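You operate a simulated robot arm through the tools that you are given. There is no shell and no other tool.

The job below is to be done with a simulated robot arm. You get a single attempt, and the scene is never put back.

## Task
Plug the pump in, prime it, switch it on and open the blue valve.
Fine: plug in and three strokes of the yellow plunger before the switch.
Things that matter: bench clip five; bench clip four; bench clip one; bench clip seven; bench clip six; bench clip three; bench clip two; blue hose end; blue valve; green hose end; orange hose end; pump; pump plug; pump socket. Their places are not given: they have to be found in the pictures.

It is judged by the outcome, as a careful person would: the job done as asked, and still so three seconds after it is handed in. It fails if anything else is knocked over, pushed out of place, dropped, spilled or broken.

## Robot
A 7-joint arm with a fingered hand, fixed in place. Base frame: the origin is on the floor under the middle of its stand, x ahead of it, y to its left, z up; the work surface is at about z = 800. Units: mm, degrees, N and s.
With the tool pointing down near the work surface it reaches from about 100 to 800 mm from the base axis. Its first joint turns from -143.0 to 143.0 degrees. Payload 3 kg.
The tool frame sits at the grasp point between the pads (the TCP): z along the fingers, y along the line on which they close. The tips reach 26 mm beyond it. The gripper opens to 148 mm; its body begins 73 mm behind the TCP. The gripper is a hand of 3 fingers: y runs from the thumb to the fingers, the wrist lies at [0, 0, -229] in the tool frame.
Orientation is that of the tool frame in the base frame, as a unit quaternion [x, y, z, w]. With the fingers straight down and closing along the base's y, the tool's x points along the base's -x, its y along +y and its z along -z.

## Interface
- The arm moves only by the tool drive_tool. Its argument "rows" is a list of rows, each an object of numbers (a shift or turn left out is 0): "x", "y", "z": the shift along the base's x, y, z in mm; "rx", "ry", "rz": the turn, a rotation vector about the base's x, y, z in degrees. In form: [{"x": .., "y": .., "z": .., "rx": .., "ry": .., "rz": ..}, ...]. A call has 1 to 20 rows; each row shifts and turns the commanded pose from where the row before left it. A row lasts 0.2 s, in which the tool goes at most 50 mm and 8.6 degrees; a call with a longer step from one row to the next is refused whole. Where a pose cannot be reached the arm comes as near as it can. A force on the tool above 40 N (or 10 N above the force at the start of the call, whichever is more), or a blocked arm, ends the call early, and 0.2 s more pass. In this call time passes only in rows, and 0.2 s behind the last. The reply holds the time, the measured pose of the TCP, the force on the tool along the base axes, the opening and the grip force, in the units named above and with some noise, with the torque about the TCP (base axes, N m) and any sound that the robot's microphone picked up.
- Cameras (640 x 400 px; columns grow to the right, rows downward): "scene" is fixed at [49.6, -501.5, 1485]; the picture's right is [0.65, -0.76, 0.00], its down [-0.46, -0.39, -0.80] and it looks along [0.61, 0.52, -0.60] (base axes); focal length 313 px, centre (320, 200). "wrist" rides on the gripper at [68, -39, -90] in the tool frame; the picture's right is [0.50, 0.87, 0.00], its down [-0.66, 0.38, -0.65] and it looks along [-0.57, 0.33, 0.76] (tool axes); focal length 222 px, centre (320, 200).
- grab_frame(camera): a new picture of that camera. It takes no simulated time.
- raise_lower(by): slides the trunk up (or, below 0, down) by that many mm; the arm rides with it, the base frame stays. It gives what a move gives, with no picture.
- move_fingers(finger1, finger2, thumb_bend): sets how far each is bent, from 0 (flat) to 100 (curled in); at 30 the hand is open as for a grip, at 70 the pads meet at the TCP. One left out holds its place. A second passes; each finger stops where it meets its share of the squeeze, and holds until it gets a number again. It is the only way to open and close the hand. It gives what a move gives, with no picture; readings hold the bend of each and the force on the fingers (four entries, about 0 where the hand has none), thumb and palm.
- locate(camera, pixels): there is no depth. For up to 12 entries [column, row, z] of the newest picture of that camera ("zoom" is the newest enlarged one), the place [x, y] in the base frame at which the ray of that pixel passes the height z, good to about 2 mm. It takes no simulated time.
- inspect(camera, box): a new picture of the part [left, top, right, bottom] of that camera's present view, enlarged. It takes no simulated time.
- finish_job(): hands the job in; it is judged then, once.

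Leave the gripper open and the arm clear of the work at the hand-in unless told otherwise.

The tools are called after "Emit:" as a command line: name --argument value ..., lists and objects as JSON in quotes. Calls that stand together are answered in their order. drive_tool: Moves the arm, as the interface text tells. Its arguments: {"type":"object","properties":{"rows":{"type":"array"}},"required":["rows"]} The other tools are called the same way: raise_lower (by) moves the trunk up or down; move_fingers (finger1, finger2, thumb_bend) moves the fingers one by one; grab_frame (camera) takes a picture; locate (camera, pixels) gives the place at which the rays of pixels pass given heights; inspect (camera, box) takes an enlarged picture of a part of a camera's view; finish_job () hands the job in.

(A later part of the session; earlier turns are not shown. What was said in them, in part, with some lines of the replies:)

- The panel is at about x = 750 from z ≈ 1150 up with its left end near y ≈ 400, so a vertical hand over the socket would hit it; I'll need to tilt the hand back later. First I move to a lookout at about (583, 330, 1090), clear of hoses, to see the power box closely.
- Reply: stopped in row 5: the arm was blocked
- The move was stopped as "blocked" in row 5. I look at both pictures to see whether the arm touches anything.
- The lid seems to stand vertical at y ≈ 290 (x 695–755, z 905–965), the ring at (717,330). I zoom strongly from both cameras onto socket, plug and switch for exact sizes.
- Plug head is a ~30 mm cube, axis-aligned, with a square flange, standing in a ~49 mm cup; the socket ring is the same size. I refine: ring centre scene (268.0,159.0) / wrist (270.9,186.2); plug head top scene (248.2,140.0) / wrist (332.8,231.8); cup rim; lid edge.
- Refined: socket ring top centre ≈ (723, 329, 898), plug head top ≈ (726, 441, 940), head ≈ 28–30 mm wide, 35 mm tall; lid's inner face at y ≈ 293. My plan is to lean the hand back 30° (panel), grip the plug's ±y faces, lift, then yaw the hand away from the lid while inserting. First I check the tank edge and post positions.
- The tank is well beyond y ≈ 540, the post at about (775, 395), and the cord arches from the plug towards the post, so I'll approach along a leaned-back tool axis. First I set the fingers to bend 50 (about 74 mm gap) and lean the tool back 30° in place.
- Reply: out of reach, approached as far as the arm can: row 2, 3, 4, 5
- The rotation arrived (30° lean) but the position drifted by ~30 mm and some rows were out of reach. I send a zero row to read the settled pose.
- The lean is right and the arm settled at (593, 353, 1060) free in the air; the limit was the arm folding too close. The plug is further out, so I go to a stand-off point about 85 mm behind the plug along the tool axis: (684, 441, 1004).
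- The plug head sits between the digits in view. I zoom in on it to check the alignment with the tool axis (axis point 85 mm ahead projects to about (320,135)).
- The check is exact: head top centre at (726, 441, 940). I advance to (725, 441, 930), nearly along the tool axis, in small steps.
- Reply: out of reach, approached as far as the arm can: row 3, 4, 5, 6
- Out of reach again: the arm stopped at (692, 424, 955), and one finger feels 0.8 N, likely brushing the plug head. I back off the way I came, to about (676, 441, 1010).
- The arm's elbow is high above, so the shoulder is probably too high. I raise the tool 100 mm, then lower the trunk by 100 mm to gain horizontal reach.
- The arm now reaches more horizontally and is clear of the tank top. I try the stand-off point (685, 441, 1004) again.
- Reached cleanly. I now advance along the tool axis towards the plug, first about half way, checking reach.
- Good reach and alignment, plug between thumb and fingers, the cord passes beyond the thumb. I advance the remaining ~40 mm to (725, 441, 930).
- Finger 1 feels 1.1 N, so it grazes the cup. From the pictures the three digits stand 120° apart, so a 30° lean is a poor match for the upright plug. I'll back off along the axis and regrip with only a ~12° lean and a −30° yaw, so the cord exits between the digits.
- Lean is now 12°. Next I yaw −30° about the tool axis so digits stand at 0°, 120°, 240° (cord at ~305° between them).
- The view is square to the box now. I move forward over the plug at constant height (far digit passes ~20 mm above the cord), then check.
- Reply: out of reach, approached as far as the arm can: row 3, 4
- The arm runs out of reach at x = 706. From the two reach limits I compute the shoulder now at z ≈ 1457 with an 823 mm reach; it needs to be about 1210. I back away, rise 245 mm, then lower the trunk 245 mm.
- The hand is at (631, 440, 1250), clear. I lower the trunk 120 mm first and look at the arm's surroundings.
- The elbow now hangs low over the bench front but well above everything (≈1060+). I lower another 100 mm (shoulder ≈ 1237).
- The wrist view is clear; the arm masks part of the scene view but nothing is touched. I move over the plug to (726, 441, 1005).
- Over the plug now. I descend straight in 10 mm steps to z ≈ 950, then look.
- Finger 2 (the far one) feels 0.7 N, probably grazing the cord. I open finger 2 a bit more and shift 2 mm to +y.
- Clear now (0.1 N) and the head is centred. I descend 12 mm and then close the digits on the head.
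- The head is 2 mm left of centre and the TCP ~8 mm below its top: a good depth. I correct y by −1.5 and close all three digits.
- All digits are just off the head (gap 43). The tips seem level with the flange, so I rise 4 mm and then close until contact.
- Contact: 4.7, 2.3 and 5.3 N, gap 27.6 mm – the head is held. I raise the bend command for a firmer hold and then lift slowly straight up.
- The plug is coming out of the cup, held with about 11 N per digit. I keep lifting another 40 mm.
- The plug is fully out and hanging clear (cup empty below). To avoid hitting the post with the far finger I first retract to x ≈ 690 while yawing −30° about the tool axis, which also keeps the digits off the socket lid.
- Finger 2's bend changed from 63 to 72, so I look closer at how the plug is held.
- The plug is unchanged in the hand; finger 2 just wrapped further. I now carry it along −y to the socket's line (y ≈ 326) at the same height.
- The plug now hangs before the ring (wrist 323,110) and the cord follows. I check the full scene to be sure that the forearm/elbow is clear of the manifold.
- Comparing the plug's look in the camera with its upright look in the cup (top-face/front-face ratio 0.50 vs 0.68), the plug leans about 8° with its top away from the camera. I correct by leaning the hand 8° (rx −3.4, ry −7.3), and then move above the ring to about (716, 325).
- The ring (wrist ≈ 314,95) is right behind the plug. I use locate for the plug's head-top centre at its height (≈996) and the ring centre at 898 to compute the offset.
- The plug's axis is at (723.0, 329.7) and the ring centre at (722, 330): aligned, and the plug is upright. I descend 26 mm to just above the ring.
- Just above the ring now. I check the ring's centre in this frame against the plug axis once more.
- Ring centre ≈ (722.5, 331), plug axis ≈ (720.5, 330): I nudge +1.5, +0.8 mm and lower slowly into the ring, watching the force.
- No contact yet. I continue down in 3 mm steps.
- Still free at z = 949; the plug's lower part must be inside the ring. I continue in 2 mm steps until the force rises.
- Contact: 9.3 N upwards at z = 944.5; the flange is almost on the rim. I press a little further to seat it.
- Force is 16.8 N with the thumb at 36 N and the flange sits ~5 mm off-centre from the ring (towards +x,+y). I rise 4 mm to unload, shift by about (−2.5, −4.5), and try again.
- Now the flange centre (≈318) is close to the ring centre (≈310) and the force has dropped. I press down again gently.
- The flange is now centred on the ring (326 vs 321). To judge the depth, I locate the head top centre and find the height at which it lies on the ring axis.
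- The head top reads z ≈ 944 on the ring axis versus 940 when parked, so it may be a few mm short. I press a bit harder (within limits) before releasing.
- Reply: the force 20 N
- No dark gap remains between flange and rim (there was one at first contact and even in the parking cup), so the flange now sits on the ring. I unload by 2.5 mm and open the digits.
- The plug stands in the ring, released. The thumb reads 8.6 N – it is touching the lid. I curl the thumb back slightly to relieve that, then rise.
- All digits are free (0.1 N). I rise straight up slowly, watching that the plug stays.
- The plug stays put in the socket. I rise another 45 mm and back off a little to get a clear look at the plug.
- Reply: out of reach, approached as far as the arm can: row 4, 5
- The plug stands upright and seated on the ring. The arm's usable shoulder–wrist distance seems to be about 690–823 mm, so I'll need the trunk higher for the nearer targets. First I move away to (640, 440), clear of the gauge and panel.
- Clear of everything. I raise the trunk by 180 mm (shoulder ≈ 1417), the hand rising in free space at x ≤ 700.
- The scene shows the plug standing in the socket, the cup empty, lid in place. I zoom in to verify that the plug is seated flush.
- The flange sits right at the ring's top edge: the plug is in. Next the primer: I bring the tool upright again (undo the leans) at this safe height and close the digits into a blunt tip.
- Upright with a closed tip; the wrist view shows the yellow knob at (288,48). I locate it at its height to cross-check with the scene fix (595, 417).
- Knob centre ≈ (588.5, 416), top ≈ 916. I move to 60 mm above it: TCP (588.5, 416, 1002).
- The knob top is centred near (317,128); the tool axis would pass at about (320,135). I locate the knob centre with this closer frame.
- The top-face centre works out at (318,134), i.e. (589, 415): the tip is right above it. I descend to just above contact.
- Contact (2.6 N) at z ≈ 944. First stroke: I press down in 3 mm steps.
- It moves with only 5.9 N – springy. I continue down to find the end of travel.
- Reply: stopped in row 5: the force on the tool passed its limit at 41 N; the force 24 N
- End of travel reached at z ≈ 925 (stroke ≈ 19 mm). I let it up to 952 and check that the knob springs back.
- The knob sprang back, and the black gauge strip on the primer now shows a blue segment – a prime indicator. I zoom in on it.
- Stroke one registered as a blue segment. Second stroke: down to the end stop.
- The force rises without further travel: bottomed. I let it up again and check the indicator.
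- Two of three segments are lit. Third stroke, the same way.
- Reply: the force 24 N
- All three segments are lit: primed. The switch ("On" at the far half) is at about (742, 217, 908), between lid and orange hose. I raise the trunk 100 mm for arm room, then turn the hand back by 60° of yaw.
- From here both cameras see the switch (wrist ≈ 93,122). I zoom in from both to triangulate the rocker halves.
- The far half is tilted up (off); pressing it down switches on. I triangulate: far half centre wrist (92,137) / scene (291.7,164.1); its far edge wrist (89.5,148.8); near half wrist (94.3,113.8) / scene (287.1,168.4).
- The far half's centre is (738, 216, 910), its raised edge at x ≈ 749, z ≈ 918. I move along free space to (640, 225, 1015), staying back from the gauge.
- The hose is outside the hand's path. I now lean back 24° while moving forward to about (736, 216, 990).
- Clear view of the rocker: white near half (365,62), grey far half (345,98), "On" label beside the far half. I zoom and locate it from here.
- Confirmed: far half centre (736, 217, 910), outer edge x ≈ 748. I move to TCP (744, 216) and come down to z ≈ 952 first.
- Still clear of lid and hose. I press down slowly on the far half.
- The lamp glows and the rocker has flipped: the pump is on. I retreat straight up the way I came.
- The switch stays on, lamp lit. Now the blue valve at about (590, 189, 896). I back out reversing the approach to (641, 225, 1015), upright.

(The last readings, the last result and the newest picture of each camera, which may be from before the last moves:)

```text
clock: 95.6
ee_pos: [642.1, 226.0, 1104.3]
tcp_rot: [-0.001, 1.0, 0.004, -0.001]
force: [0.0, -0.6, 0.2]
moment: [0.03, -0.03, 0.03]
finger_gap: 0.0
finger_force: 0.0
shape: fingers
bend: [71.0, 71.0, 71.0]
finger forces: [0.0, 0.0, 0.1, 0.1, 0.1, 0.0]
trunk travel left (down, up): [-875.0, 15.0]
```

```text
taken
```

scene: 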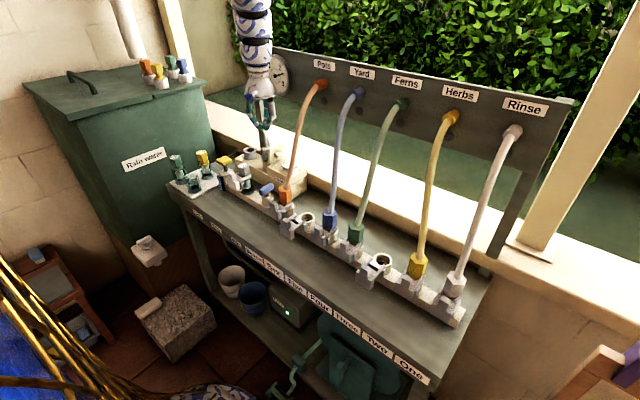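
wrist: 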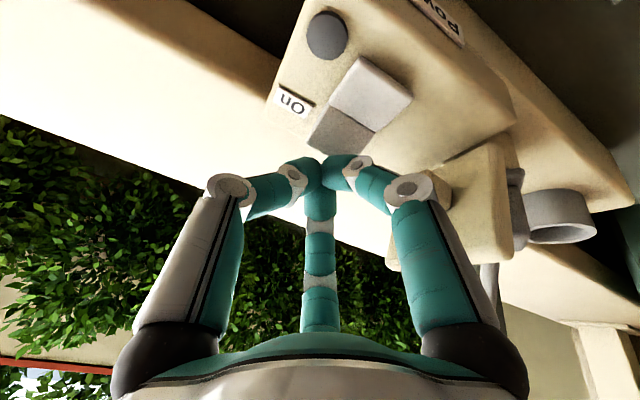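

The pump box under the bench now shows a green light at (289,314): it runs. I zoom in on the pump, the valve and the clips to check the state before opening.

Emit:
inspect --camera "scene" --box '[248, 176, 312, 216]'

Emit:
inspect --camera "scene" --box '[290, 196, 370, 246]'

Emit:
inspect --camera "scene" --box '[350, 236, 470, 316]'

Emit:
inspect --camera "scene" --box '[230, 40, 310, 100]'

Emit:
inspect --camera "scene" --box '[250, 270, 330, 340]'

```text
10.00 times, centred on (280, 196) of scene
```

zoom: 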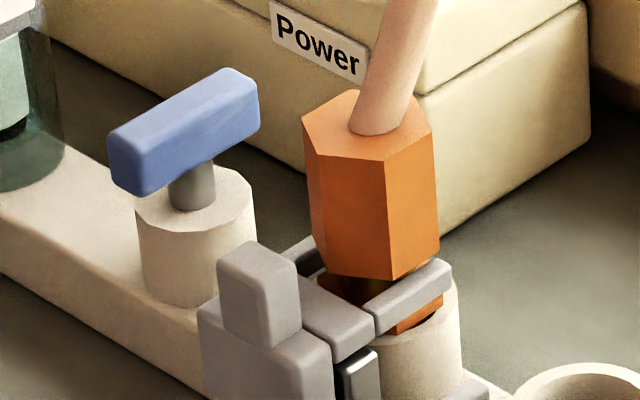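

```text
8.00 times, centred on (330, 221) of scene
```

zoom: 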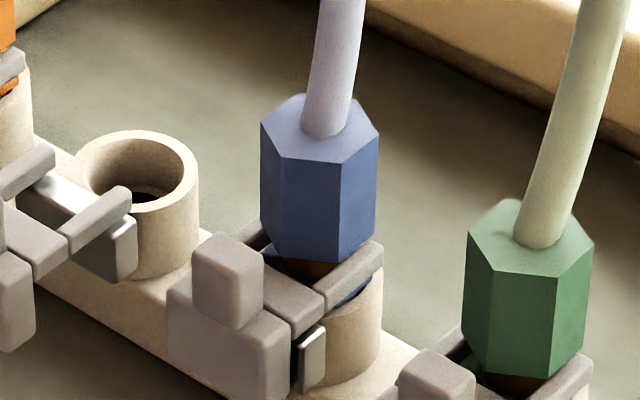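

```text
5.00 times, centred on (410, 276) of scene
```

zoom: 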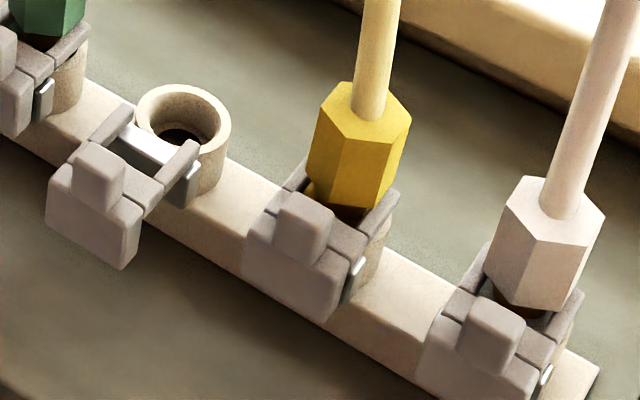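

```text
6.67 times, centred on (270, 70) of scene
```

zoom: 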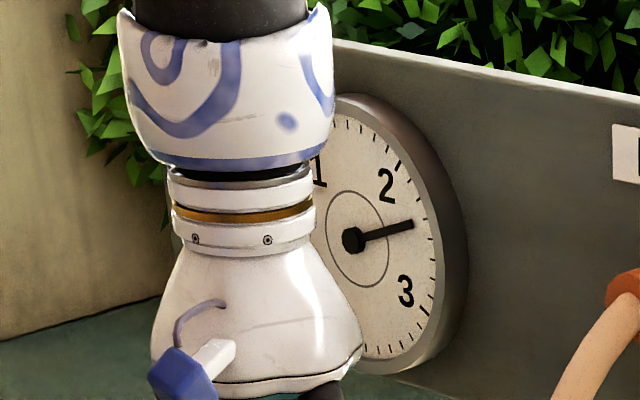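

```text
5.71 times, centred on (290, 305) of scene
```

zoom: 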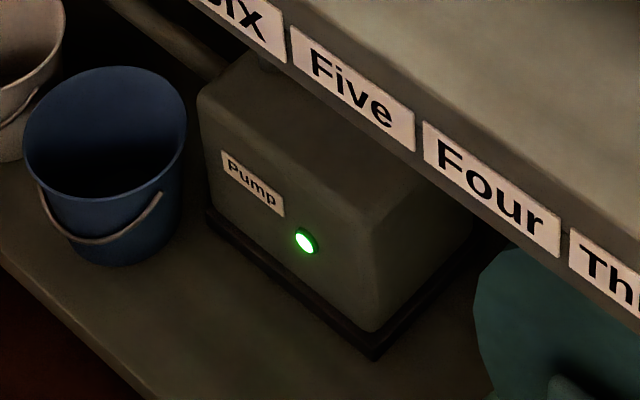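

The gauge reads about 2.4 bar and the pump lamp is green. All hoses sit in closed clips. The blue bar stands across the manifold (closed). I yaw the hand −60° so a digit pair faces each side of the bar and get a look from above.

Emit:
drive_tool --rows '[{"rz": -6}, {"rz": -6}, {"rz": -6}, {"rz": -6}, {"rz": -6}, {"rz": -6}, {"rz": -6}, {"rz": -6}, {"rz": -6}, {"rz": -6}, {}]'

Emit:
drive_tool --rows '[{"x": -12.5, "y": -9, "z": -12}, {"x": -12.5, "y": -9, "z": -12}, {"x": -12.5, "y": -9, "z": -12}, {"x": -12.5, "y": -9, "z": -12}, {}]'

Emit:
grab_frame --camera "wrist"

Emit:
grab_frame --camera "scene"

```text
clock: 98.0
ee_pos: [640.3, 225.8, 1104.5]
tcp_rot: [0.5, 0.866, 0.004, 0.002]
force: [-0.2, 0.5, 0.4]
moment: [0.01, 0.0, 0.0]
finger_gap: 0.0
finger_force: 0.0
shape: fingers
bend: [71.0, 71.0, 71.0]
finger forces: [0.0, 0.0, 0.0, 0.0, 0.0, 0.1]
trunk travel left (down, up): [-875.0, 15.0]
```

```text
clock: 99.2
ee_pos: [604.2, 200.5, 1059.5]
tcp_rot: [0.5, 0.866, 0.002, 0.002]
force: [0.0, -0.5, 0.2]
moment: [-0.02, 0.01, 0.01]
finger_gap: 0.2
finger_force: 0.1
shape: fingers
bend: [71.0, 71.0, 71.0]
finger forces: [0.1, 0.0, 0.0, 0.0, 0.0, 0.0]
out of reach, approached as far as the arm can: row 2, 4
trunk travel left (down, up): [-875.0, 15.0]
```

```text
taken
```

wrist: 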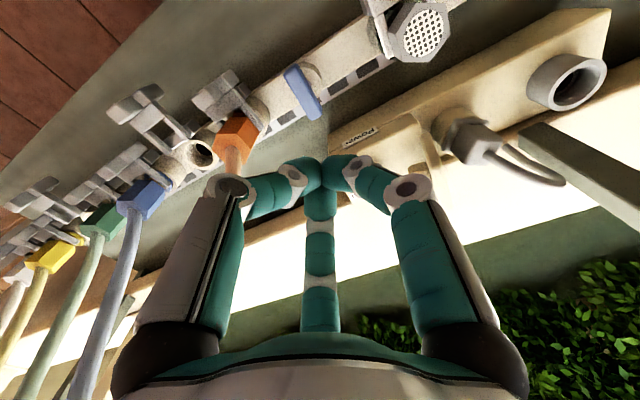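

```text
taken
```

scene: 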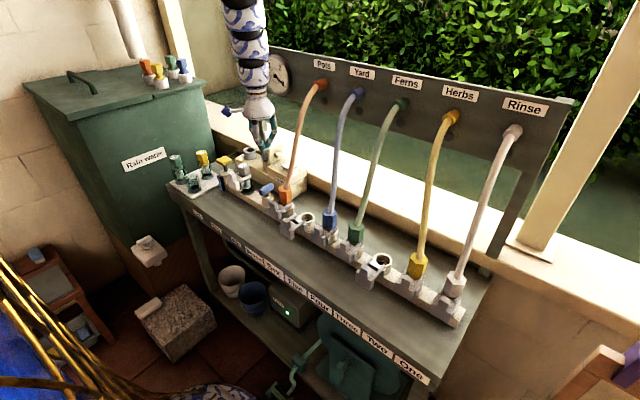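

I'm above and slightly behind the valve; the bar is seen at (303,92), the orange hose end at (236,130). I zoom and locate bar ends, its centre and the orange hex.

Emit:
inspect --camera "wrist" --box '[200, 50, 360, 150]'

Emit:
locate --camera "wrist" --pixels '[[303, 92, 890], [303, 92, 896], [303, 92, 902], [291, 73, 896], [316, 112, 896], [236, 134, 930], [236, 134, 940]]'

Emit:
locate --camera "scene" --pixels '[[284.5, 188.2, 930], [284.5, 188.2, 940], [266.4, 189, 890], [266.4, 189, 896], [261, 190, 896], [271, 184.8, 896]]'

```text
4.00 times, centred on (280, 100) of wrist
```

zoom: 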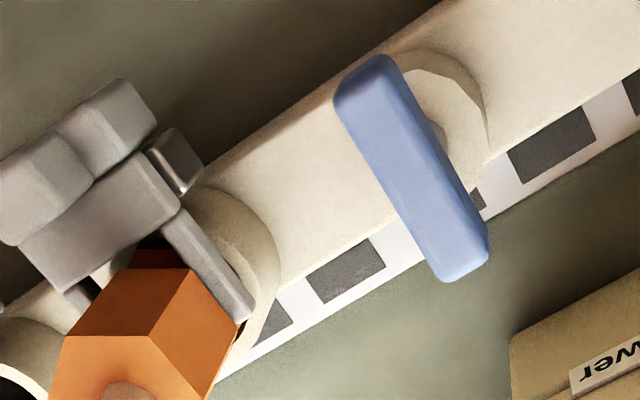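

```text
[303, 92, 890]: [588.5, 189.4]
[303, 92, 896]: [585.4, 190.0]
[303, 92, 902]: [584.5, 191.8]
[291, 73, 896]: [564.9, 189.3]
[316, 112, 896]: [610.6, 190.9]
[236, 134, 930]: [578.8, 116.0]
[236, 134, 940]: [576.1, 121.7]
```

```text
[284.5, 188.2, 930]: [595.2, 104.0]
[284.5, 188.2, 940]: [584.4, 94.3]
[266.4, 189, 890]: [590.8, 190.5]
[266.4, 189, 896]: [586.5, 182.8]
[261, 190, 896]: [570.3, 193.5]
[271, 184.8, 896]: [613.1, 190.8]
```

The bar's centre is (588, 190), top ≈ 895, ends at x ≈ 562 and 614; the orange hex is at y ≤ 128, so there's room. I open the digits to 52 and come down over the bar to z ≈ 960.

Emit:
move_fingers --finger1 52 --finger2 52 --thumb_bend 52

Emit:
drive_tool --rows '[{"x": -1, "y": -1, "z": -15}, {"x": -3, "y": -2, "z": -17}, {"x": -4, "y": -3, "z": -17}, {"x": -4, "y": -2, "z": -17}, {"x": -4, "y": -2, "z": -17}, {"z": -15}, {}]'

Emit:
grab_frame --camera "wrist"

Emit:
grab_frame --camera "scene"

```text
clock: 100.2
ee_pos: [604.2, 201.1, 1060.5]
tcp_rot: [0.5, 0.866, 0.003, 0.001]
force: [-0.5, 0.1, -1.1]
moment: [-0.03, -0.01, 0.0]
finger_gap: 54.8
finger_force: 0.0
shape: fingers
bend: [52.0, 52.0, 52.0]
finger forces: [0.1, 0.0, 0.0, 0.1, 0.0, 0.0]
trunk travel left (down, up): [-875.0, 15.0]
```

```text
clock: 101.8
ee_pos: [590.2, 188.8, 965.4]
tcp_rot: [0.5, 0.866, 0.005, 0.001]
force: [0.6, 1.2, 0.1]
moment: [0.01, -0.02, 0.03]
finger_gap: 55.2
finger_force: 0.0
shape: fingers
bend: [52.0, 52.0, 52.0]
finger forces: [0.1, 0.0, 0.0, 0.0, 0.0, 0.0]
trunk travel left (down, up): [-875.0, 15.0]
```

```text
taken
```

wrist: 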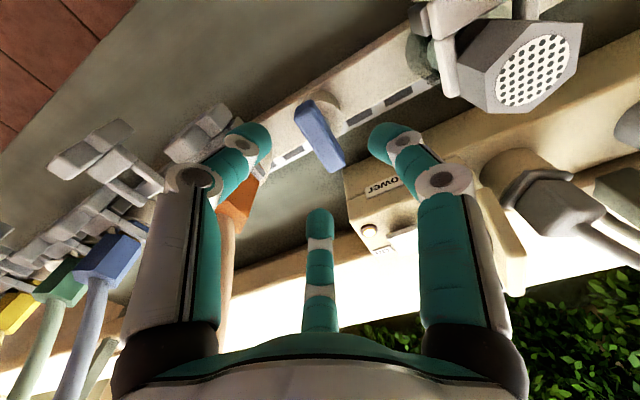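

```text
taken
```

scene: 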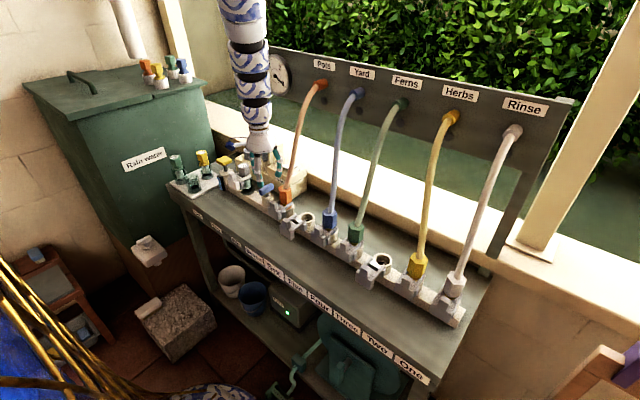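

The bar is centred between the digits. I check the clearance between thumb and orange hose in the scene zoom.

Emit:
inspect --camera "scene" --box '[236, 120, 316, 220]'

Emit:
inspect --camera "wrist" --box '[200, 80, 440, 230]'

```text
4.00 times, centred on (276, 170) of scene
```

zoom: 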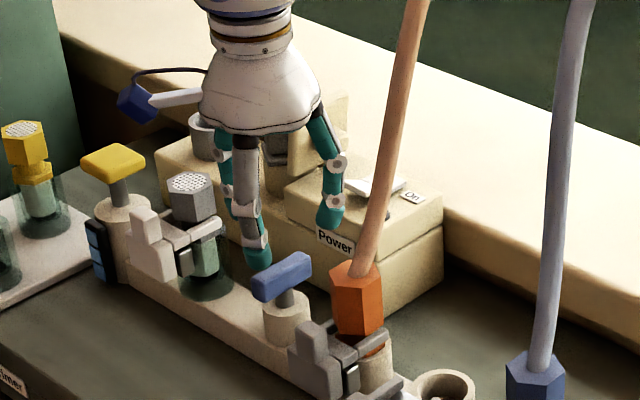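

```text
2.67 times, centred on (320, 155) of wrist
```

zoom: 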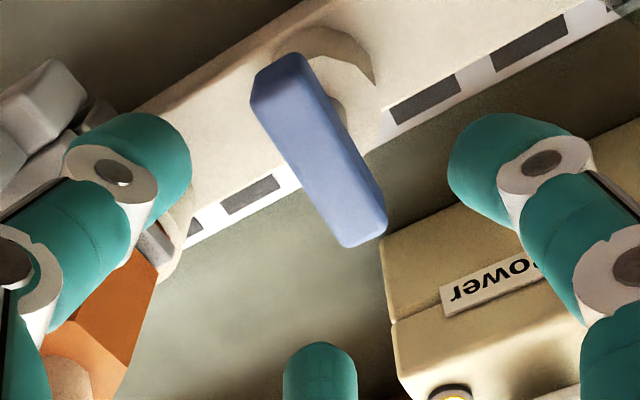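

The hose is beside the hand with clearance. I locate the bar's centre from here once more.

Emit:
locate --camera "zoom" --pixels '[[320, 150, 890], [320, 150, 895], [285, 75, 895], [362, 230, 895]]'

```text
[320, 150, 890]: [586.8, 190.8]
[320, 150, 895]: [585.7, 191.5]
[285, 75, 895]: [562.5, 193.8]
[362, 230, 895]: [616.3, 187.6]
```

Centre ≈ (588, 191). I shift −2, +1.5 and descend towards z ≈ 900 in steps.

Emit:
drive_tool --rows '[{"x": -1, "y": 1, "z": -12}, {"x": -1, "y": 1, "z": -12}, {"z": -12}, {"z": -10}, {"z": -8}, {"z": -6}, {}]'

Emit:
inspect --camera "wrist" --box '[200, 80, 440, 230]'

Emit:
inspect --camera "scene" --box '[236, 150, 316, 220]'

```text
clock: 103.4
ee_pos: [587.5, 193.7, 903.0]
tcp_rot: [0.5, 0.866, 0.005, 0.002]
force: [-1.0, 0.4, 0.1]
moment: [0.01, -0.03, -0.01]
finger_gap: 55.0
finger_force: 0.0
shape: fingers
bend: [52.0, 52.0, 52.0]
finger forces: [0.0, 0.0, 0.0, 0.0, 0.1, 0.0]
trunk travel left (down, up): [-875.0, 15.0]
```

```text
2.67 times, centred on (320, 155) of wrist
```

zoom: 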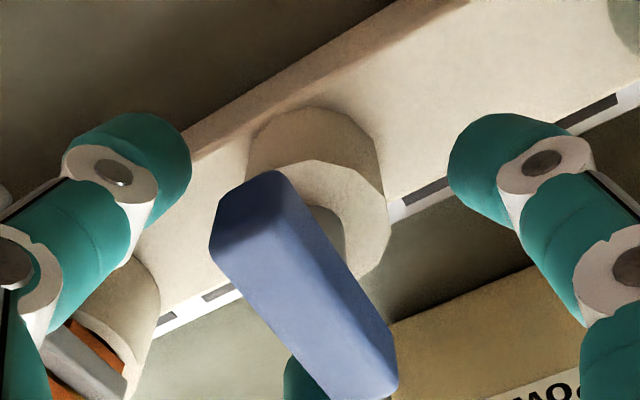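

```text
5.71 times, centred on (276, 185) of scene
```

zoom: 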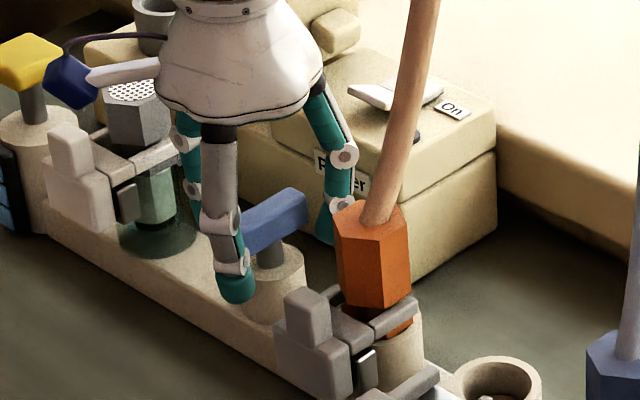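

The digits straddle the bar; it sits ~3 mm to −y of the tool axis. I correct that, go down 4 mm more, and close gently.

Emit:
drive_tool --rows '[{"x": 0, "y": -3, "z": -4}, {}]'

Emit:
move_fingers --finger1 64 --finger2 64 --thumb_bend 64

Emit:
inspect --camera "wrist" --box '[200, 80, 440, 230]'

```text
clock: 104.0
ee_pos: [587.5, 189.6, 899.7]
tcp_rot: [0.5, 0.866, 0.004, 0.002]
force: [0.6, -0.1, 0.1]
moment: [-0.01, 0.02, -0.01]
finger_gap: 55.1
finger_force: 0.0
shape: fingers
bend: [52.0, 52.0, 52.0]
finger forces: [0.0, 0.1, 0.0, 0.1, 0.0, 0.0]
trunk travel left (down, up): [-875.0, 15.0]
```

```text
clock: 105.0
ee_pos: [588.2, 189.1, 900.5]
tcp_rot: [0.5, 0.866, 0.005, 0.002]
force: [-1.6, -7.5, -3.3]
moment: [-0.14, 0.04, 0.07]
finger_gap: 23.2
finger_force: 4.3
shape: fingers
bend: [64.0, 61.0, 61.0]
finger forces: [0.0, 2.3, 0.0, 0.0, 5.9, 0.0]
trunk travel left (down, up): [-875.0, 15.0]
```

```text
2.67 times, centred on (320, 155) of wrist
```

zoom: 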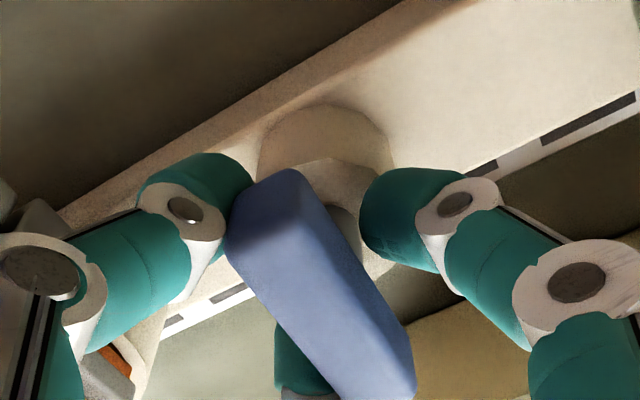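

Thumb and finger 2 touch the −y side; finger 1 is just short of the +y side. I close all to grip the bar.

Emit:
move_fingers --finger1 74 --finger2 68 --thumb_bend 68

Emit:
inspect --camera "wrist" --box '[200, 80, 440, 230]'

```text
clock: 106.0
ee_pos: [586.6, 189.0, 900.1]
tcp_rot: [0.5, 0.866, 0.005, 0.001]
force: [-2.9, -9.0, -8.2]
moment: [-0.23, 0.02, 0.18]
finger_gap: 19.4
finger_force: 11.3
shape: fingers
bend: [65.0, 63.0, 62.0]
finger forces: [7.1, 4.2, 0.0, 0.0, 11.7, 0.0]
trunk travel left (down, up): [-875.0, 15.0]
```

```text
2.67 times, centred on (320, 155) of wrist
```

zoom: 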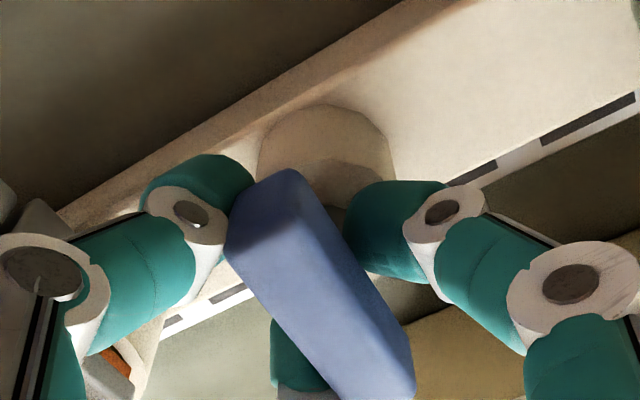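

The bar is gripped (7, 4, 12 N). I ease the side load by 1 mm and try turning +5° (counter-clockwise seen from above) to feel the resistance.

Emit:
drive_tool --rows '[{"x": -0.3, "y": -1.2, "z": -1}, {}]'

Emit:
drive_tool --rows '[{"rz": 2.5}, {"rz": 2.5}, {}]'

Emit:
inspect --camera "wrist" --box '[200, 80, 440, 230]'

```text
clock: 106.6
ee_pos: [587.7, 188.9, 898.7]
tcp_rot: [0.499, 0.867, 0.004, 0.002]
force: [-2.0, -4.2, -2.7]
moment: [-0.05, 0.1, 0.11]
finger_gap: 19.0
finger_force: 9.7
shape: fingers
bend: [65.0, 63.0, 63.0]
finger forces: [7.9, 3.4, 0.0, 0.0, 8.3, 0.0]
trunk travel left (down, up): [-875.0, 15.0]
```

```text
clock: 107.4
ee_pos: [588.9, 187.7, 898.0]
tcp_rot: [0.462, 0.887, 0.005, 0.002]
force: [-1.3, -2.8, -4.1]
moment: [-0.03, 0.0, 0.0]
finger_gap: 16.9
finger_force: 9.4
shape: fingers
bend: [65.0, 63.0, 64.0]
finger forces: [8.0, 4.2, 0.0, 0.1, 5.4, 0.0]
trunk travel left (down, up): [-875.0, 15.0]
```

```text
2.67 times, centred on (320, 155) of wrist
```

zoom: 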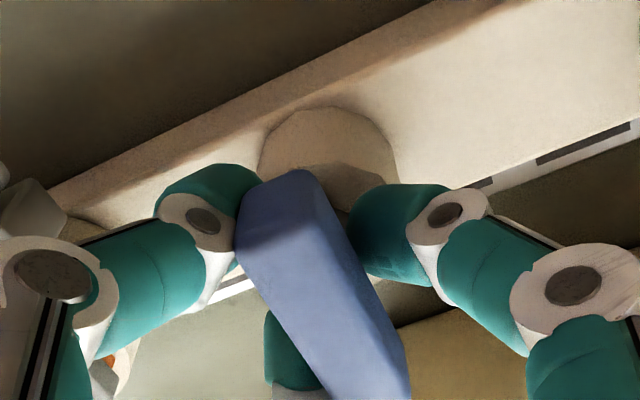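

Little resistance (moment ≈ 0). I continue +10° and compare the bar's angle to the pipe.

Emit:
drive_tool --rows '[{"rz": 3}, {"rz": 3}, {"rz": 4}, {}]'

Emit:
inspect --camera "wrist" --box '[200, 80, 440, 230]'

Emit:
inspect --camera "scene" --box '[236, 160, 300, 220]'

```text
clock: 108.4
ee_pos: [585.7, 186.9, 898.5]
tcp_rot: [0.382, 0.924, 0.004, 0.001]
force: [0.8, -0.9, -5.9]
moment: [-0.03, -0.04, -0.01]
finger_gap: 16.5
finger_force: 9.4
shape: fingers
bend: [65.0, 63.0, 64.0]
finger forces: [7.9, 4.5, 0.0, 0.1, 5.6, 0.0]
trunk travel left (down, up): [-875.0, 15.0]
```

```text
2.67 times, centred on (320, 155) of wrist
```

zoom: 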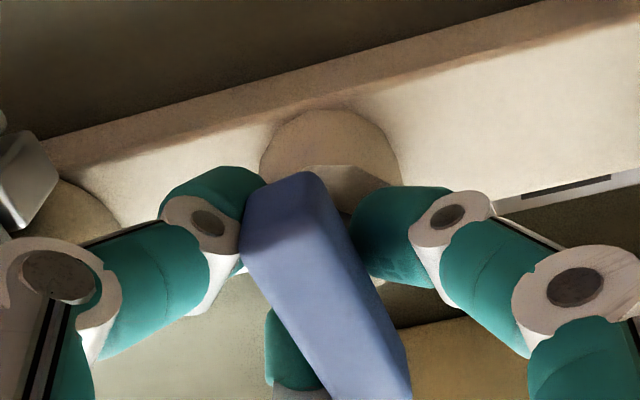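

```text
6.67 times, centred on (268, 190) of scene
```

zoom: 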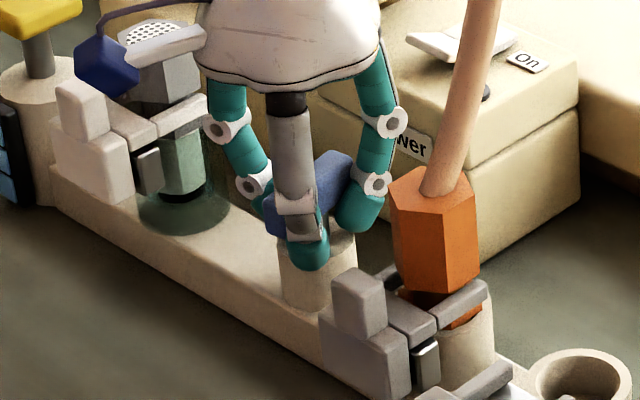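

The bar turns along with the hand and freely: this direction works. I continue another 30°.

Emit:
drive_tool --rows '[{"x": 0.3, "y": 0.6, "rz": 5}, {"x": 0.3, "y": 0.6, "rz": 5}, {"rz": 5}, {"rz": 5}, {"rz": 5}, {"rz": 5}, {}]'

Emit:
inspect --camera "wrist" --box '[200, 80, 440, 230]'

Emit:
inspect --camera "scene" --box '[236, 140, 332, 220]'

```text
clock: 110.0
ee_pos: [587.4, 188.7, 897.4]
tcp_rot: [0.129, 0.992, 0.004, -0.001]
force: [3.5, -8.8, -8.2]
moment: [-0.14, -0.05, -0.03]
finger_gap: 16.2
finger_force: 10.4
shape: fingers
bend: [65.0, 63.0, 64.0]
finger forces: [6.0, 6.9, 0.0, 0.0, 8.1, 0.0]
trunk travel left (down, up): [-875.0, 15.0]
```

```text
2.67 times, centred on (320, 155) of wrist
```

zoom: 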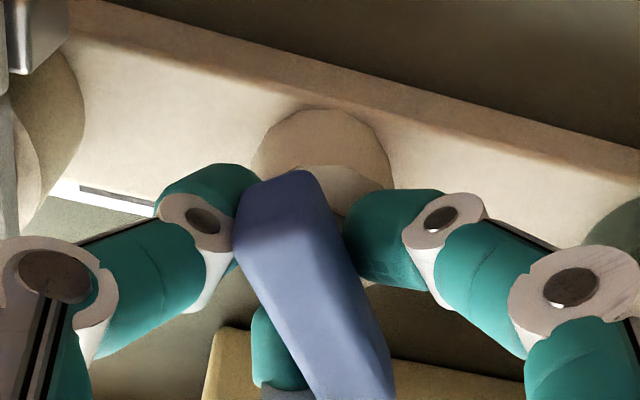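

```text
5.00 times, centred on (284, 180) of scene
```

zoom: 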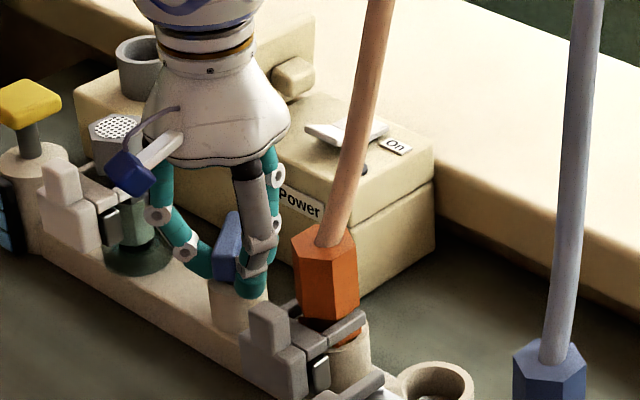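

Half way (45°), still smooth. I ease the side load and continue 30° further.

Emit:
drive_tool --rows '[{"x": -0.3, "y": -0.6, "z": -0.5, "rz": 5}, {"x": -0.2, "y": -0.6, "z": -0.5, "rz": 5}, {"rz": 5}, {"rz": 5}, {"rz": 5}, {"rz": 5}, {}]'

Emit:
inspect --camera "wrist" --box '[200, 80, 440, 230]'

Emit:
inspect --camera "scene" --box '[236, 140, 332, 220]'

```text
clock: 111.6
ee_pos: [587.2, 189.7, 897.6]
tcp_rot: [-0.132, 0.991, 0.005, -0.002]
force: [15.1, -8.8, 0.3]
moment: [-0.17, -0.29, -0.03]
finger_gap: 15.6
finger_force: 12.8
shape: fingers
bend: [71.0, 63.0, 64.0]
finger forces: [5.0, 9.5, 0.0, 0.0, 10.5, 0.0]
trunk travel left (down, up): [-875.0, 15.0]
```

```text
2.67 times, centred on (320, 155) of wrist
```

zoom: 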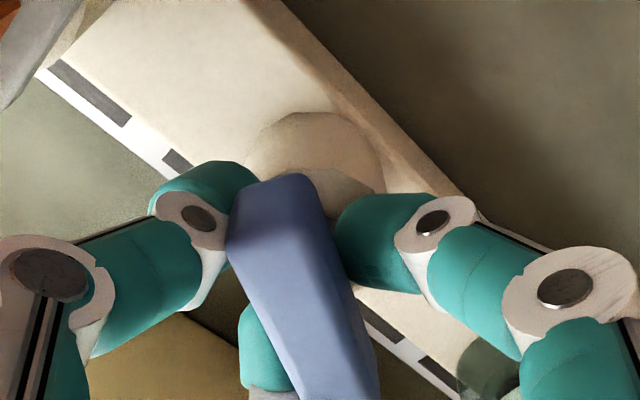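

```text
5.00 times, centred on (284, 180) of scene
```

zoom: 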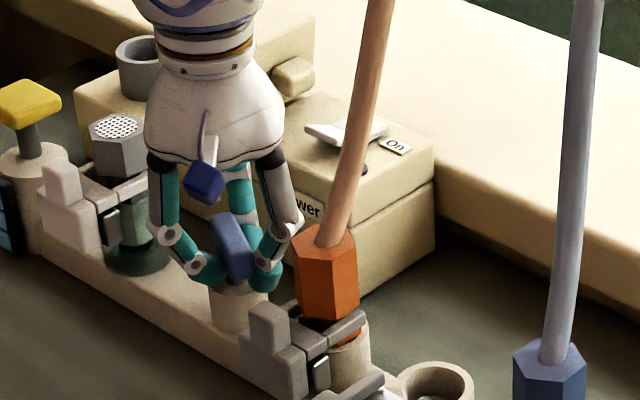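

About 70° turned; a side force of 15 N (+x) has built up, meaning the hand's axis is a bit off the stem. I shift +1.5 x, −1 y to relieve it.

Emit:
drive_tool --rows '[{"x": 1, "y": -0.6}, {"x": 1, "y": -0.6}, {}]'

```text
clock: 112.4
ee_pos: [587.6, 188.0, 897.4]
tcp_rot: [-0.132, 0.991, 0.004, -0.001]
force: [8.1, -2.1, 0.1]
moment: [-0.05, -0.17, -0.04]
finger_gap: 15.2
finger_force: 11.1
shape: fingers
bend: [71.0, 63.0, 64.0]
finger forces: [7.1, 7.1, 0.0, 0.1, 7.2, 0.0]
trunk travel left (down, up): [-875.0, 15.0]
```

The load dropped to 8 N. I continue turning in 5° steps.

Emit:
drive_tool --rows '[{"x": 0.5, "rz": 5}, {"x": 0.5, "rz": 5}, {"rz": 5}, {}]'

Emit:
inspect --camera "wrist" --box '[200, 80, 440, 230]'

Emit:
inspect --camera "scene" --box '[244, 160, 308, 220]'

```text
clock: 113.4
ee_pos: [589.8, 187.4, 897.8]
tcp_rot: [-0.26, 0.966, 0.003, -0.002]
force: [3.9, 0.6, -6.6]
moment: [0.02, -0.08, -0.03]
finger_gap: 15.7
finger_force: 9.7
shape: fingers
bend: [65.0, 63.0, 64.0]
finger forces: [8.0, 5.8, 0.0, 0.1, 5.8, 0.1]
trunk travel left (down, up): [-875.0, 15.0]
```

```text
2.67 times, centred on (320, 155) of wrist
```

zoom: 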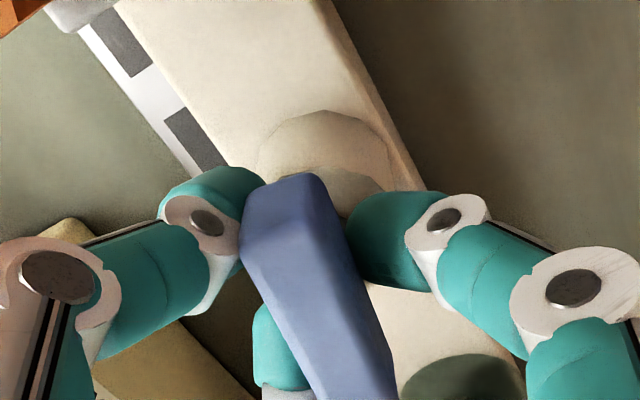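

```text
6.67 times, centred on (276, 190) of scene
```

zoom: 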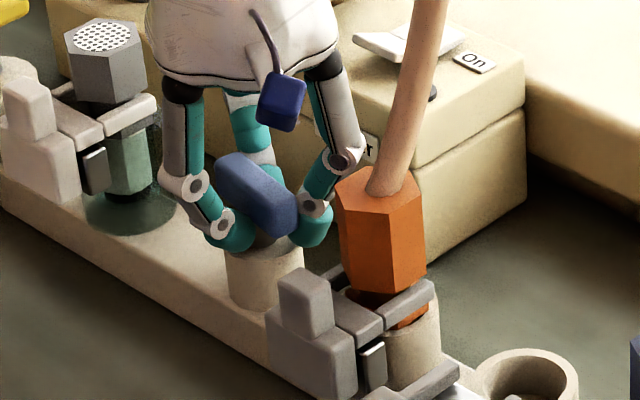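

The bar is now nearly parallel to the pipe. I turn further until I feel the end stop.

Emit:
drive_tool --rows '[{"rz": 4}, {"rz": 4}, {}]'

Emit:
inspect --camera "wrist" --box '[200, 80, 440, 230]'

```text
clock: 114.2
ee_pos: [590.1, 186.0, 897.3]
tcp_rot: [-0.326, 0.945, 0.004, -0.003]
force: [3.7, -1.0, -3.8]
moment: [0.01, -0.08, -0.05]
finger_gap: 15.5
finger_force: 9.7
shape: fingers
bend: [65.0, 64.0, 64.0]
finger forces: [7.7, 5.5, 0.0, 0.0, 6.0, 0.0]
trunk travel left (down, up): [-875.0, 15.0]
```

```text
2.67 times, centred on (320, 155) of wrist
```

zoom: 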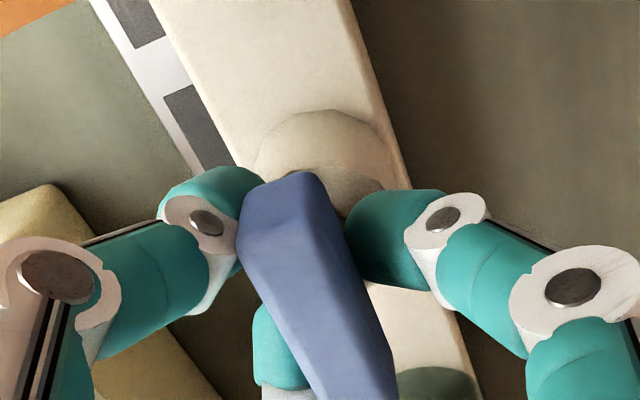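

The bar is parallel to the pipe within a few degrees. One more small turn to see whether there is a stop.

Emit:
drive_tool --rows '[{"rz": 3}, {"rz": 3}, {}]'

Emit:
inspect --camera "wrist" --box '[200, 80, 440, 230]'

Emit:
grab_frame --camera "scene"

```text
clock: 115.0
ee_pos: [591.2, 187.2, 897.4]
tcp_rot: [-0.375, 0.927, 0.003, -0.003]
force: [5.0, -1.3, -3.9]
moment: [-0.02, -0.06, -0.14]
finger_gap: 14.5
finger_force: 9.9
shape: fingers
bend: [65.0, 64.0, 65.0]
finger forces: [7.6, 7.6, 0.0, 0.1, 4.2, 0.0]
trunk travel left (down, up): [-875.0, 15.0]
```

```text
2.67 times, centred on (320, 155) of wrist
```

zoom: 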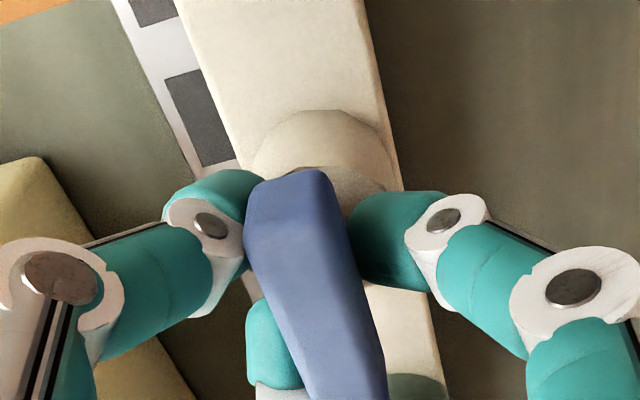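

```text
taken
```

scene: 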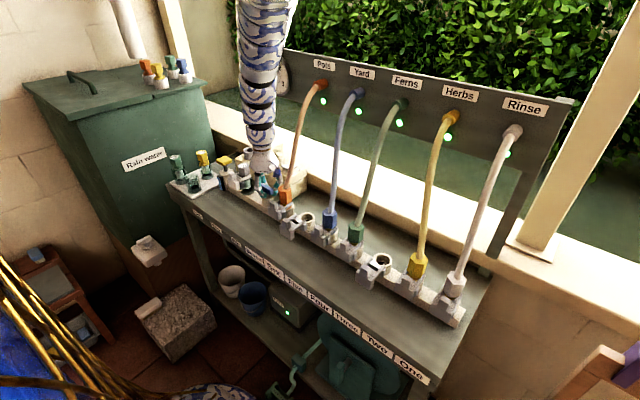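

All five panel lamps glow green now, and the torque rises (−0.14): the valve is at its open stop. I zoom in to check lamps, the gauge and that nothing leaks.

Emit:
inspect --camera "scene" --box '[270, 50, 530, 180]'

Emit:
inspect --camera "scene" --box '[240, 160, 400, 270]'

```text
2.46 times, centred on (400, 115) of scene
```

zoom: 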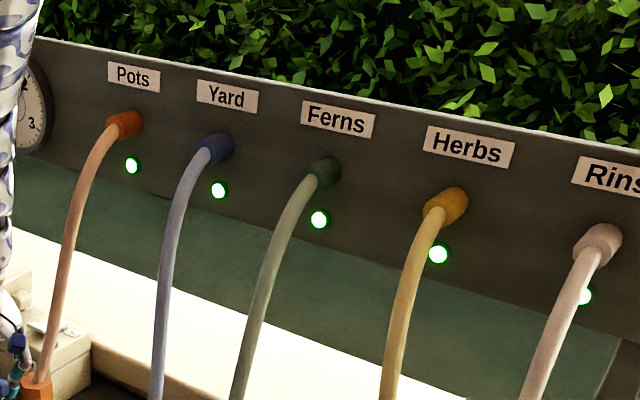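

```text
3.64 times, centred on (320, 215) of scene
```

zoom: 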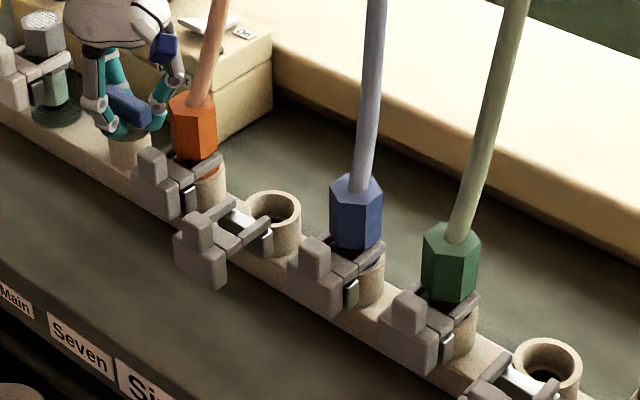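

Everything is flowing and dry on the bench. I open the digits to let go of the bar.

Emit:
move_fingers --finger1 54 --finger2 54 --thumb_bend 54

Emit:
inspect --camera "wrist" --box '[160, 60, 480, 260]'

```text
clock: 116.0
ee_pos: [589.3, 186.8, 897.5]
tcp_rot: [-0.374, 0.927, 0.004, -0.003]
force: [-0.9, -0.1, -0.5]
moment: [-0.02, -0.01, -0.02]
finger_gap: 48.6
finger_force: 0.0
shape: fingers
bend: [54.0, 54.0, 54.0]
finger forces: [0.0, 0.1, 0.0, 0.1, 0.1, 0.1]
trunk travel left (down, up): [-875.0, 15.0]
```

```text
2.00 times, centred on (320, 160) of wrist
```

zoom: 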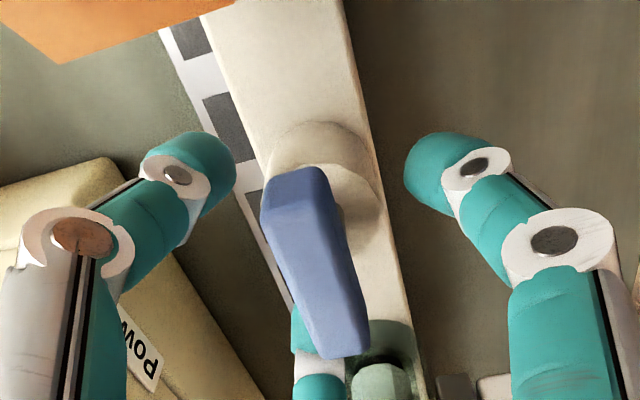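

The bar is free and lies along the pipe. I rise straight up, slowly at first.

Emit:
drive_tool --rows '[{"z": 5}, {"z": 7}, {"z": 9}, {"z": 11}, {"z": 13}, {"z": 15}, {}]'

Emit:
inspect --camera "scene" --box '[236, 130, 332, 220]'

Emit:
grab_frame --camera "wrist"

```text
clock: 117.6
ee_pos: [591.3, 186.5, 958.5]
tcp_rot: [-0.375, 0.927, 0.003, -0.003]
force: [0.0, -0.2, -0.2]
moment: [0.0, 0.01, -0.02]
finger_gap: 48.7
finger_force: 0.0
shape: fingers
bend: [54.0, 54.0, 54.0]
finger forces: [0.0, 0.0, 0.0, 0.1, 0.0, 0.1]
trunk travel left (down, up): [-875.0, 15.0]
```

```text
4.44 times, centred on (284, 175) of scene
```

zoom: 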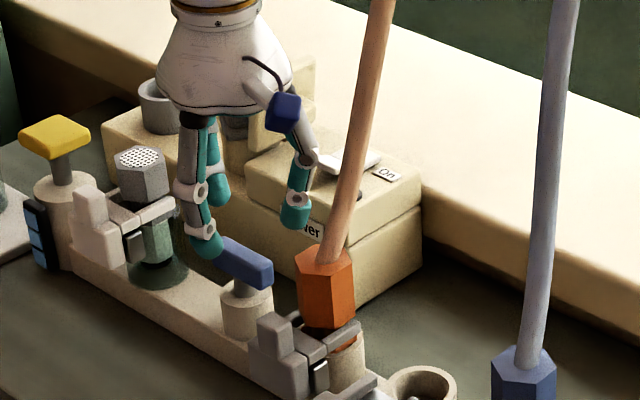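

```text
taken
```

wrist: 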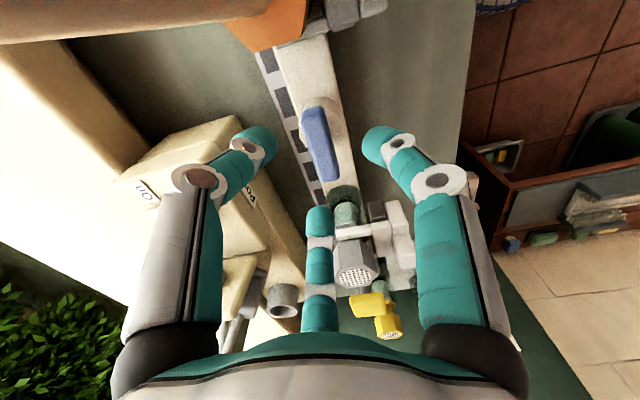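

The bar stays along the pipe. I move up and away from the hose towards +y, in free air.

Emit:
drive_tool --rows '[{"y": 4, "z": 15}, {"y": 8, "z": 16}, {"y": 12, "z": 15}, {"y": 15, "z": 12}, {"y": 18, "z": 10}, {"y": 18, "z": 8}, {"y": 18, "z": 8}, {"y": 18, "z": 8}, {"y": 18, "z": 8}, {}]'

Emit:
grab_frame --camera "scene"

```text
clock: 119.8
ee_pos: [589.3, 315.9, 1058.3]
tcp_rot: [-0.374, 0.927, 0.004, -0.002]
force: [-0.6, -0.6, 0.9]
moment: [-0.01, 0.01, -0.02]
finger_gap: 48.9
finger_force: 0.1
shape: fingers
bend: [54.0, 54.0, 54.0]
finger forces: [0.0, 0.0, 0.1, 0.0, 0.0, 0.0]
trunk travel left (down, up): [-875.0, 15.0]
```

```text
taken
```

scene: 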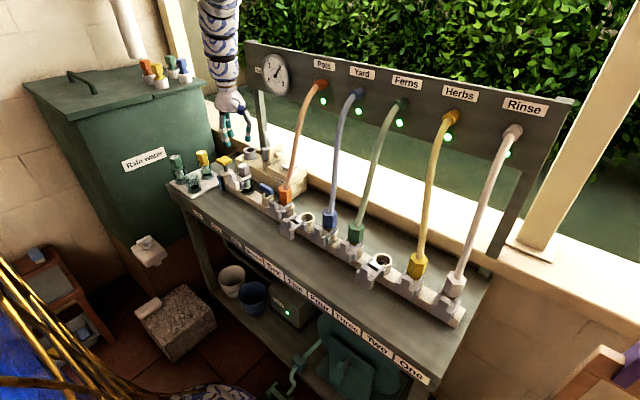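

All clear with lamps still green. I raise the hand further and open it fully to 30.

Emit:
drive_tool --rows '[{"y": 14, "z": 15}, {"y": 14, "z": 15}, {"y": 14, "z": 15}, {"y": 14, "z": 15}, {"y": 14, "z": 15}, {"y": 14, "z": 15}, {"y": 14, "z": 15}, {}]'

Emit:
move_fingers --finger1 30 --finger2 30 --thumb_bend 30

Emit:
inspect --camera "scene" --box '[200, 130, 320, 210]'

Emit:
inspect --camera "scene" --box '[240, 40, 520, 180]'

Emit:
inspect --camera "scene" --box '[270, 180, 480, 330]'

Emit:
grab_frame --camera "scene"

```text
clock: 121.6
ee_pos: [589.6, 413.0, 1162.1]
tcp_rot: [-0.374, 0.927, 0.005, -0.002]
force: [0.4, 0.0, 0.1]
moment: [-0.01, -0.01, -0.01]
finger_gap: 48.5
finger_force: 0.0
shape: fingers
bend: [54.0, 54.0, 54.0]
finger forces: [0.1, 0.0, 0.0, 0.0, 0.0, 0.0]
trunk travel left (down, up): [-875.0, 15.0]
```

```text
clock: 122.6
ee_pos: [589.3, 411.9, 1161.4]
tcp_rot: [-0.375, 0.927, 0.004, -0.002]
force: [-0.2, 0.2, 0.4]
moment: [-0.02, 0.0, 0.01]
finger_gap: 126.7
finger_force: 0.1
shape: fingers
bend: [30.0, 30.0, 30.0]
finger forces: [0.1, 0.0, 0.0, 0.1, 0.0, 0.0]
trunk travel left (down, up): [-875.0, 15.0]
```

```text
5.00 times, centred on (260, 170) of scene
```

zoom: 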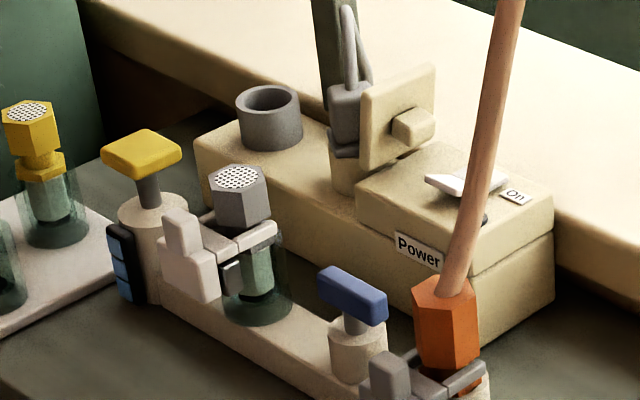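

```text
2.29 times, centred on (380, 110) of scene
```

zoom: 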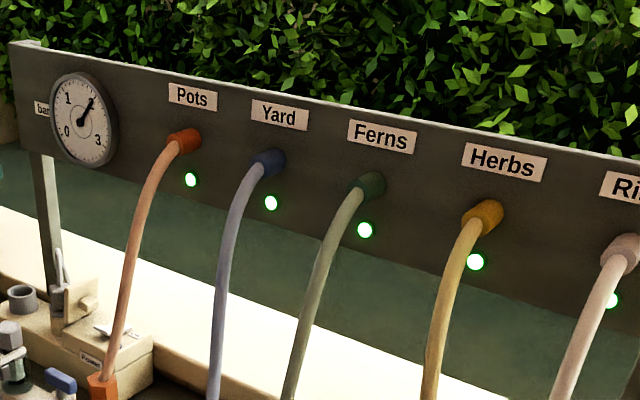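

```text
2.67 times, centred on (375, 255) of scene
```

zoom: 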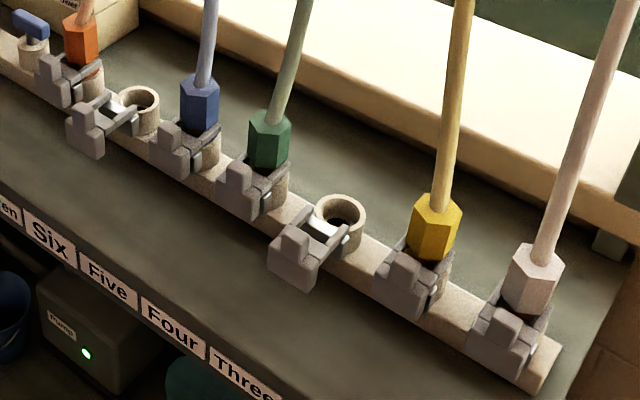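

```text
taken
```

scene: 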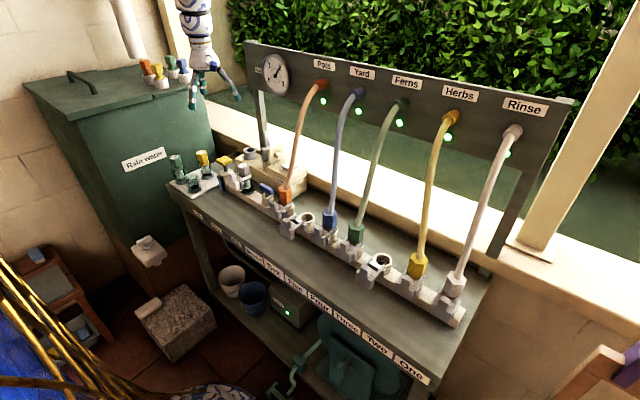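

Everything is as asked: plug in, three prime segments lit, switch on with pump lamp green, blue bar along the pipe, all outlet lamps green, gauge steady near 1.7, nothing spilled or moved. I move the open hand a little further away and make one last check that the state holds.

Emit:
drive_tool --rows '[{"x": -4, "y": 12, "z": 8}, {"x": -4, "y": 12, "z": 8}, {"x": -4, "y": 12, "z": 8}, {"x": -4, "y": 12, "z": 8}, {}, {}, {}, {}, {}]'

Emit:
grab_frame --camera "scene"

Emit:
inspect --camera "scene" --box '[230, 40, 330, 220]'

```text
clock: 124.6
ee_pos: [573.5, 461.7, 1193.9]
tcp_rot: [-0.375, 0.927, 0.004, -0.002]
force: [-0.6, -0.1, -0.2]
moment: [0.03, 0.02, -0.02]
finger_gap: 126.6
finger_force: 0.0
shape: fingers
bend: [30.0, 30.0, 30.0]
finger forces: [0.0, 0.1, 0.0, 0.0, 0.0, 0.0]
trunk travel left (down, up): [-875.0, 15.0]
```

```text
taken
```

scene: 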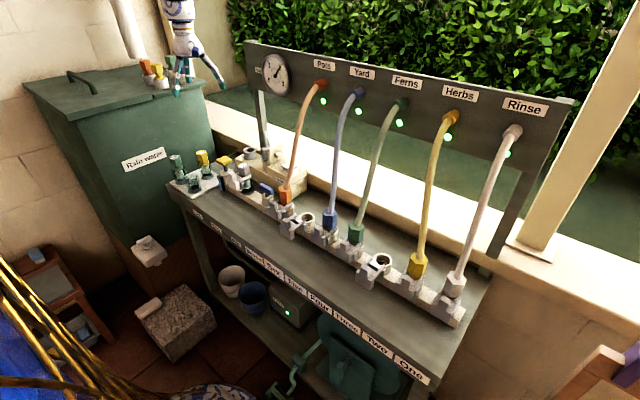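

```text
2.22 times, centred on (280, 130) of scene
```

zoom: 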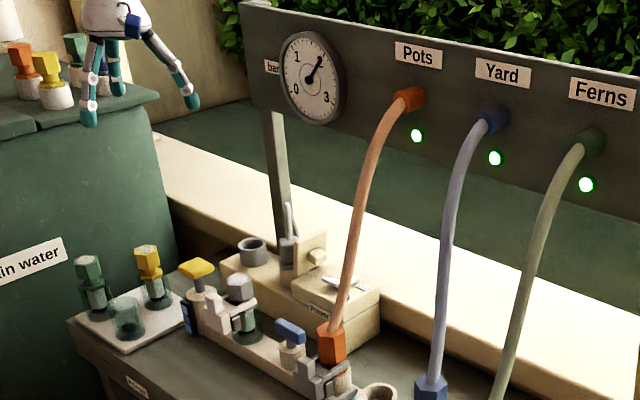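

The pump is still running two seconds later. The plug is in, the lamps are green, the gauge is steady, the valve is open and the bench is dry. The hand is open and clear, with no contact forces. I hand the job in.

Emit:
finish_job

```text
The job is handed in.
```

The pump is plugged in, primed, switched on, and the blue valve is open, in the order you asked. I have handed the job in.

- **Plug:** it came out of its parking cup and is seated in the pump socket, with its flange on the socket rim. I turned it about 30–40° from its original orientation to keep the fingers off the socket lid. The thumb touched the lid lightly as I let go, and the lid did not move.
- **Priming:** I gave three full strokes of the yellow plunger, and all three blue segments on its indicator lit up.
- **Switch:** I pressed the "On" side after priming. The lamp on the power box and the green light on the pump both came on, and the gauge rose to about 2.4 bar.
- **Blue valve:** I turned the bar about 90° to its stop, so it now lies along the pipe. All five outlet lights turned green, and the gauge settled near 1.7 bar.

Bench clips three and six were already open and empty, and I left them that way. I saw no water at either one after opening the valve. All five hoses are still in their clips, and nothing else was moved or spilled. The hand is open and clear of the bench.
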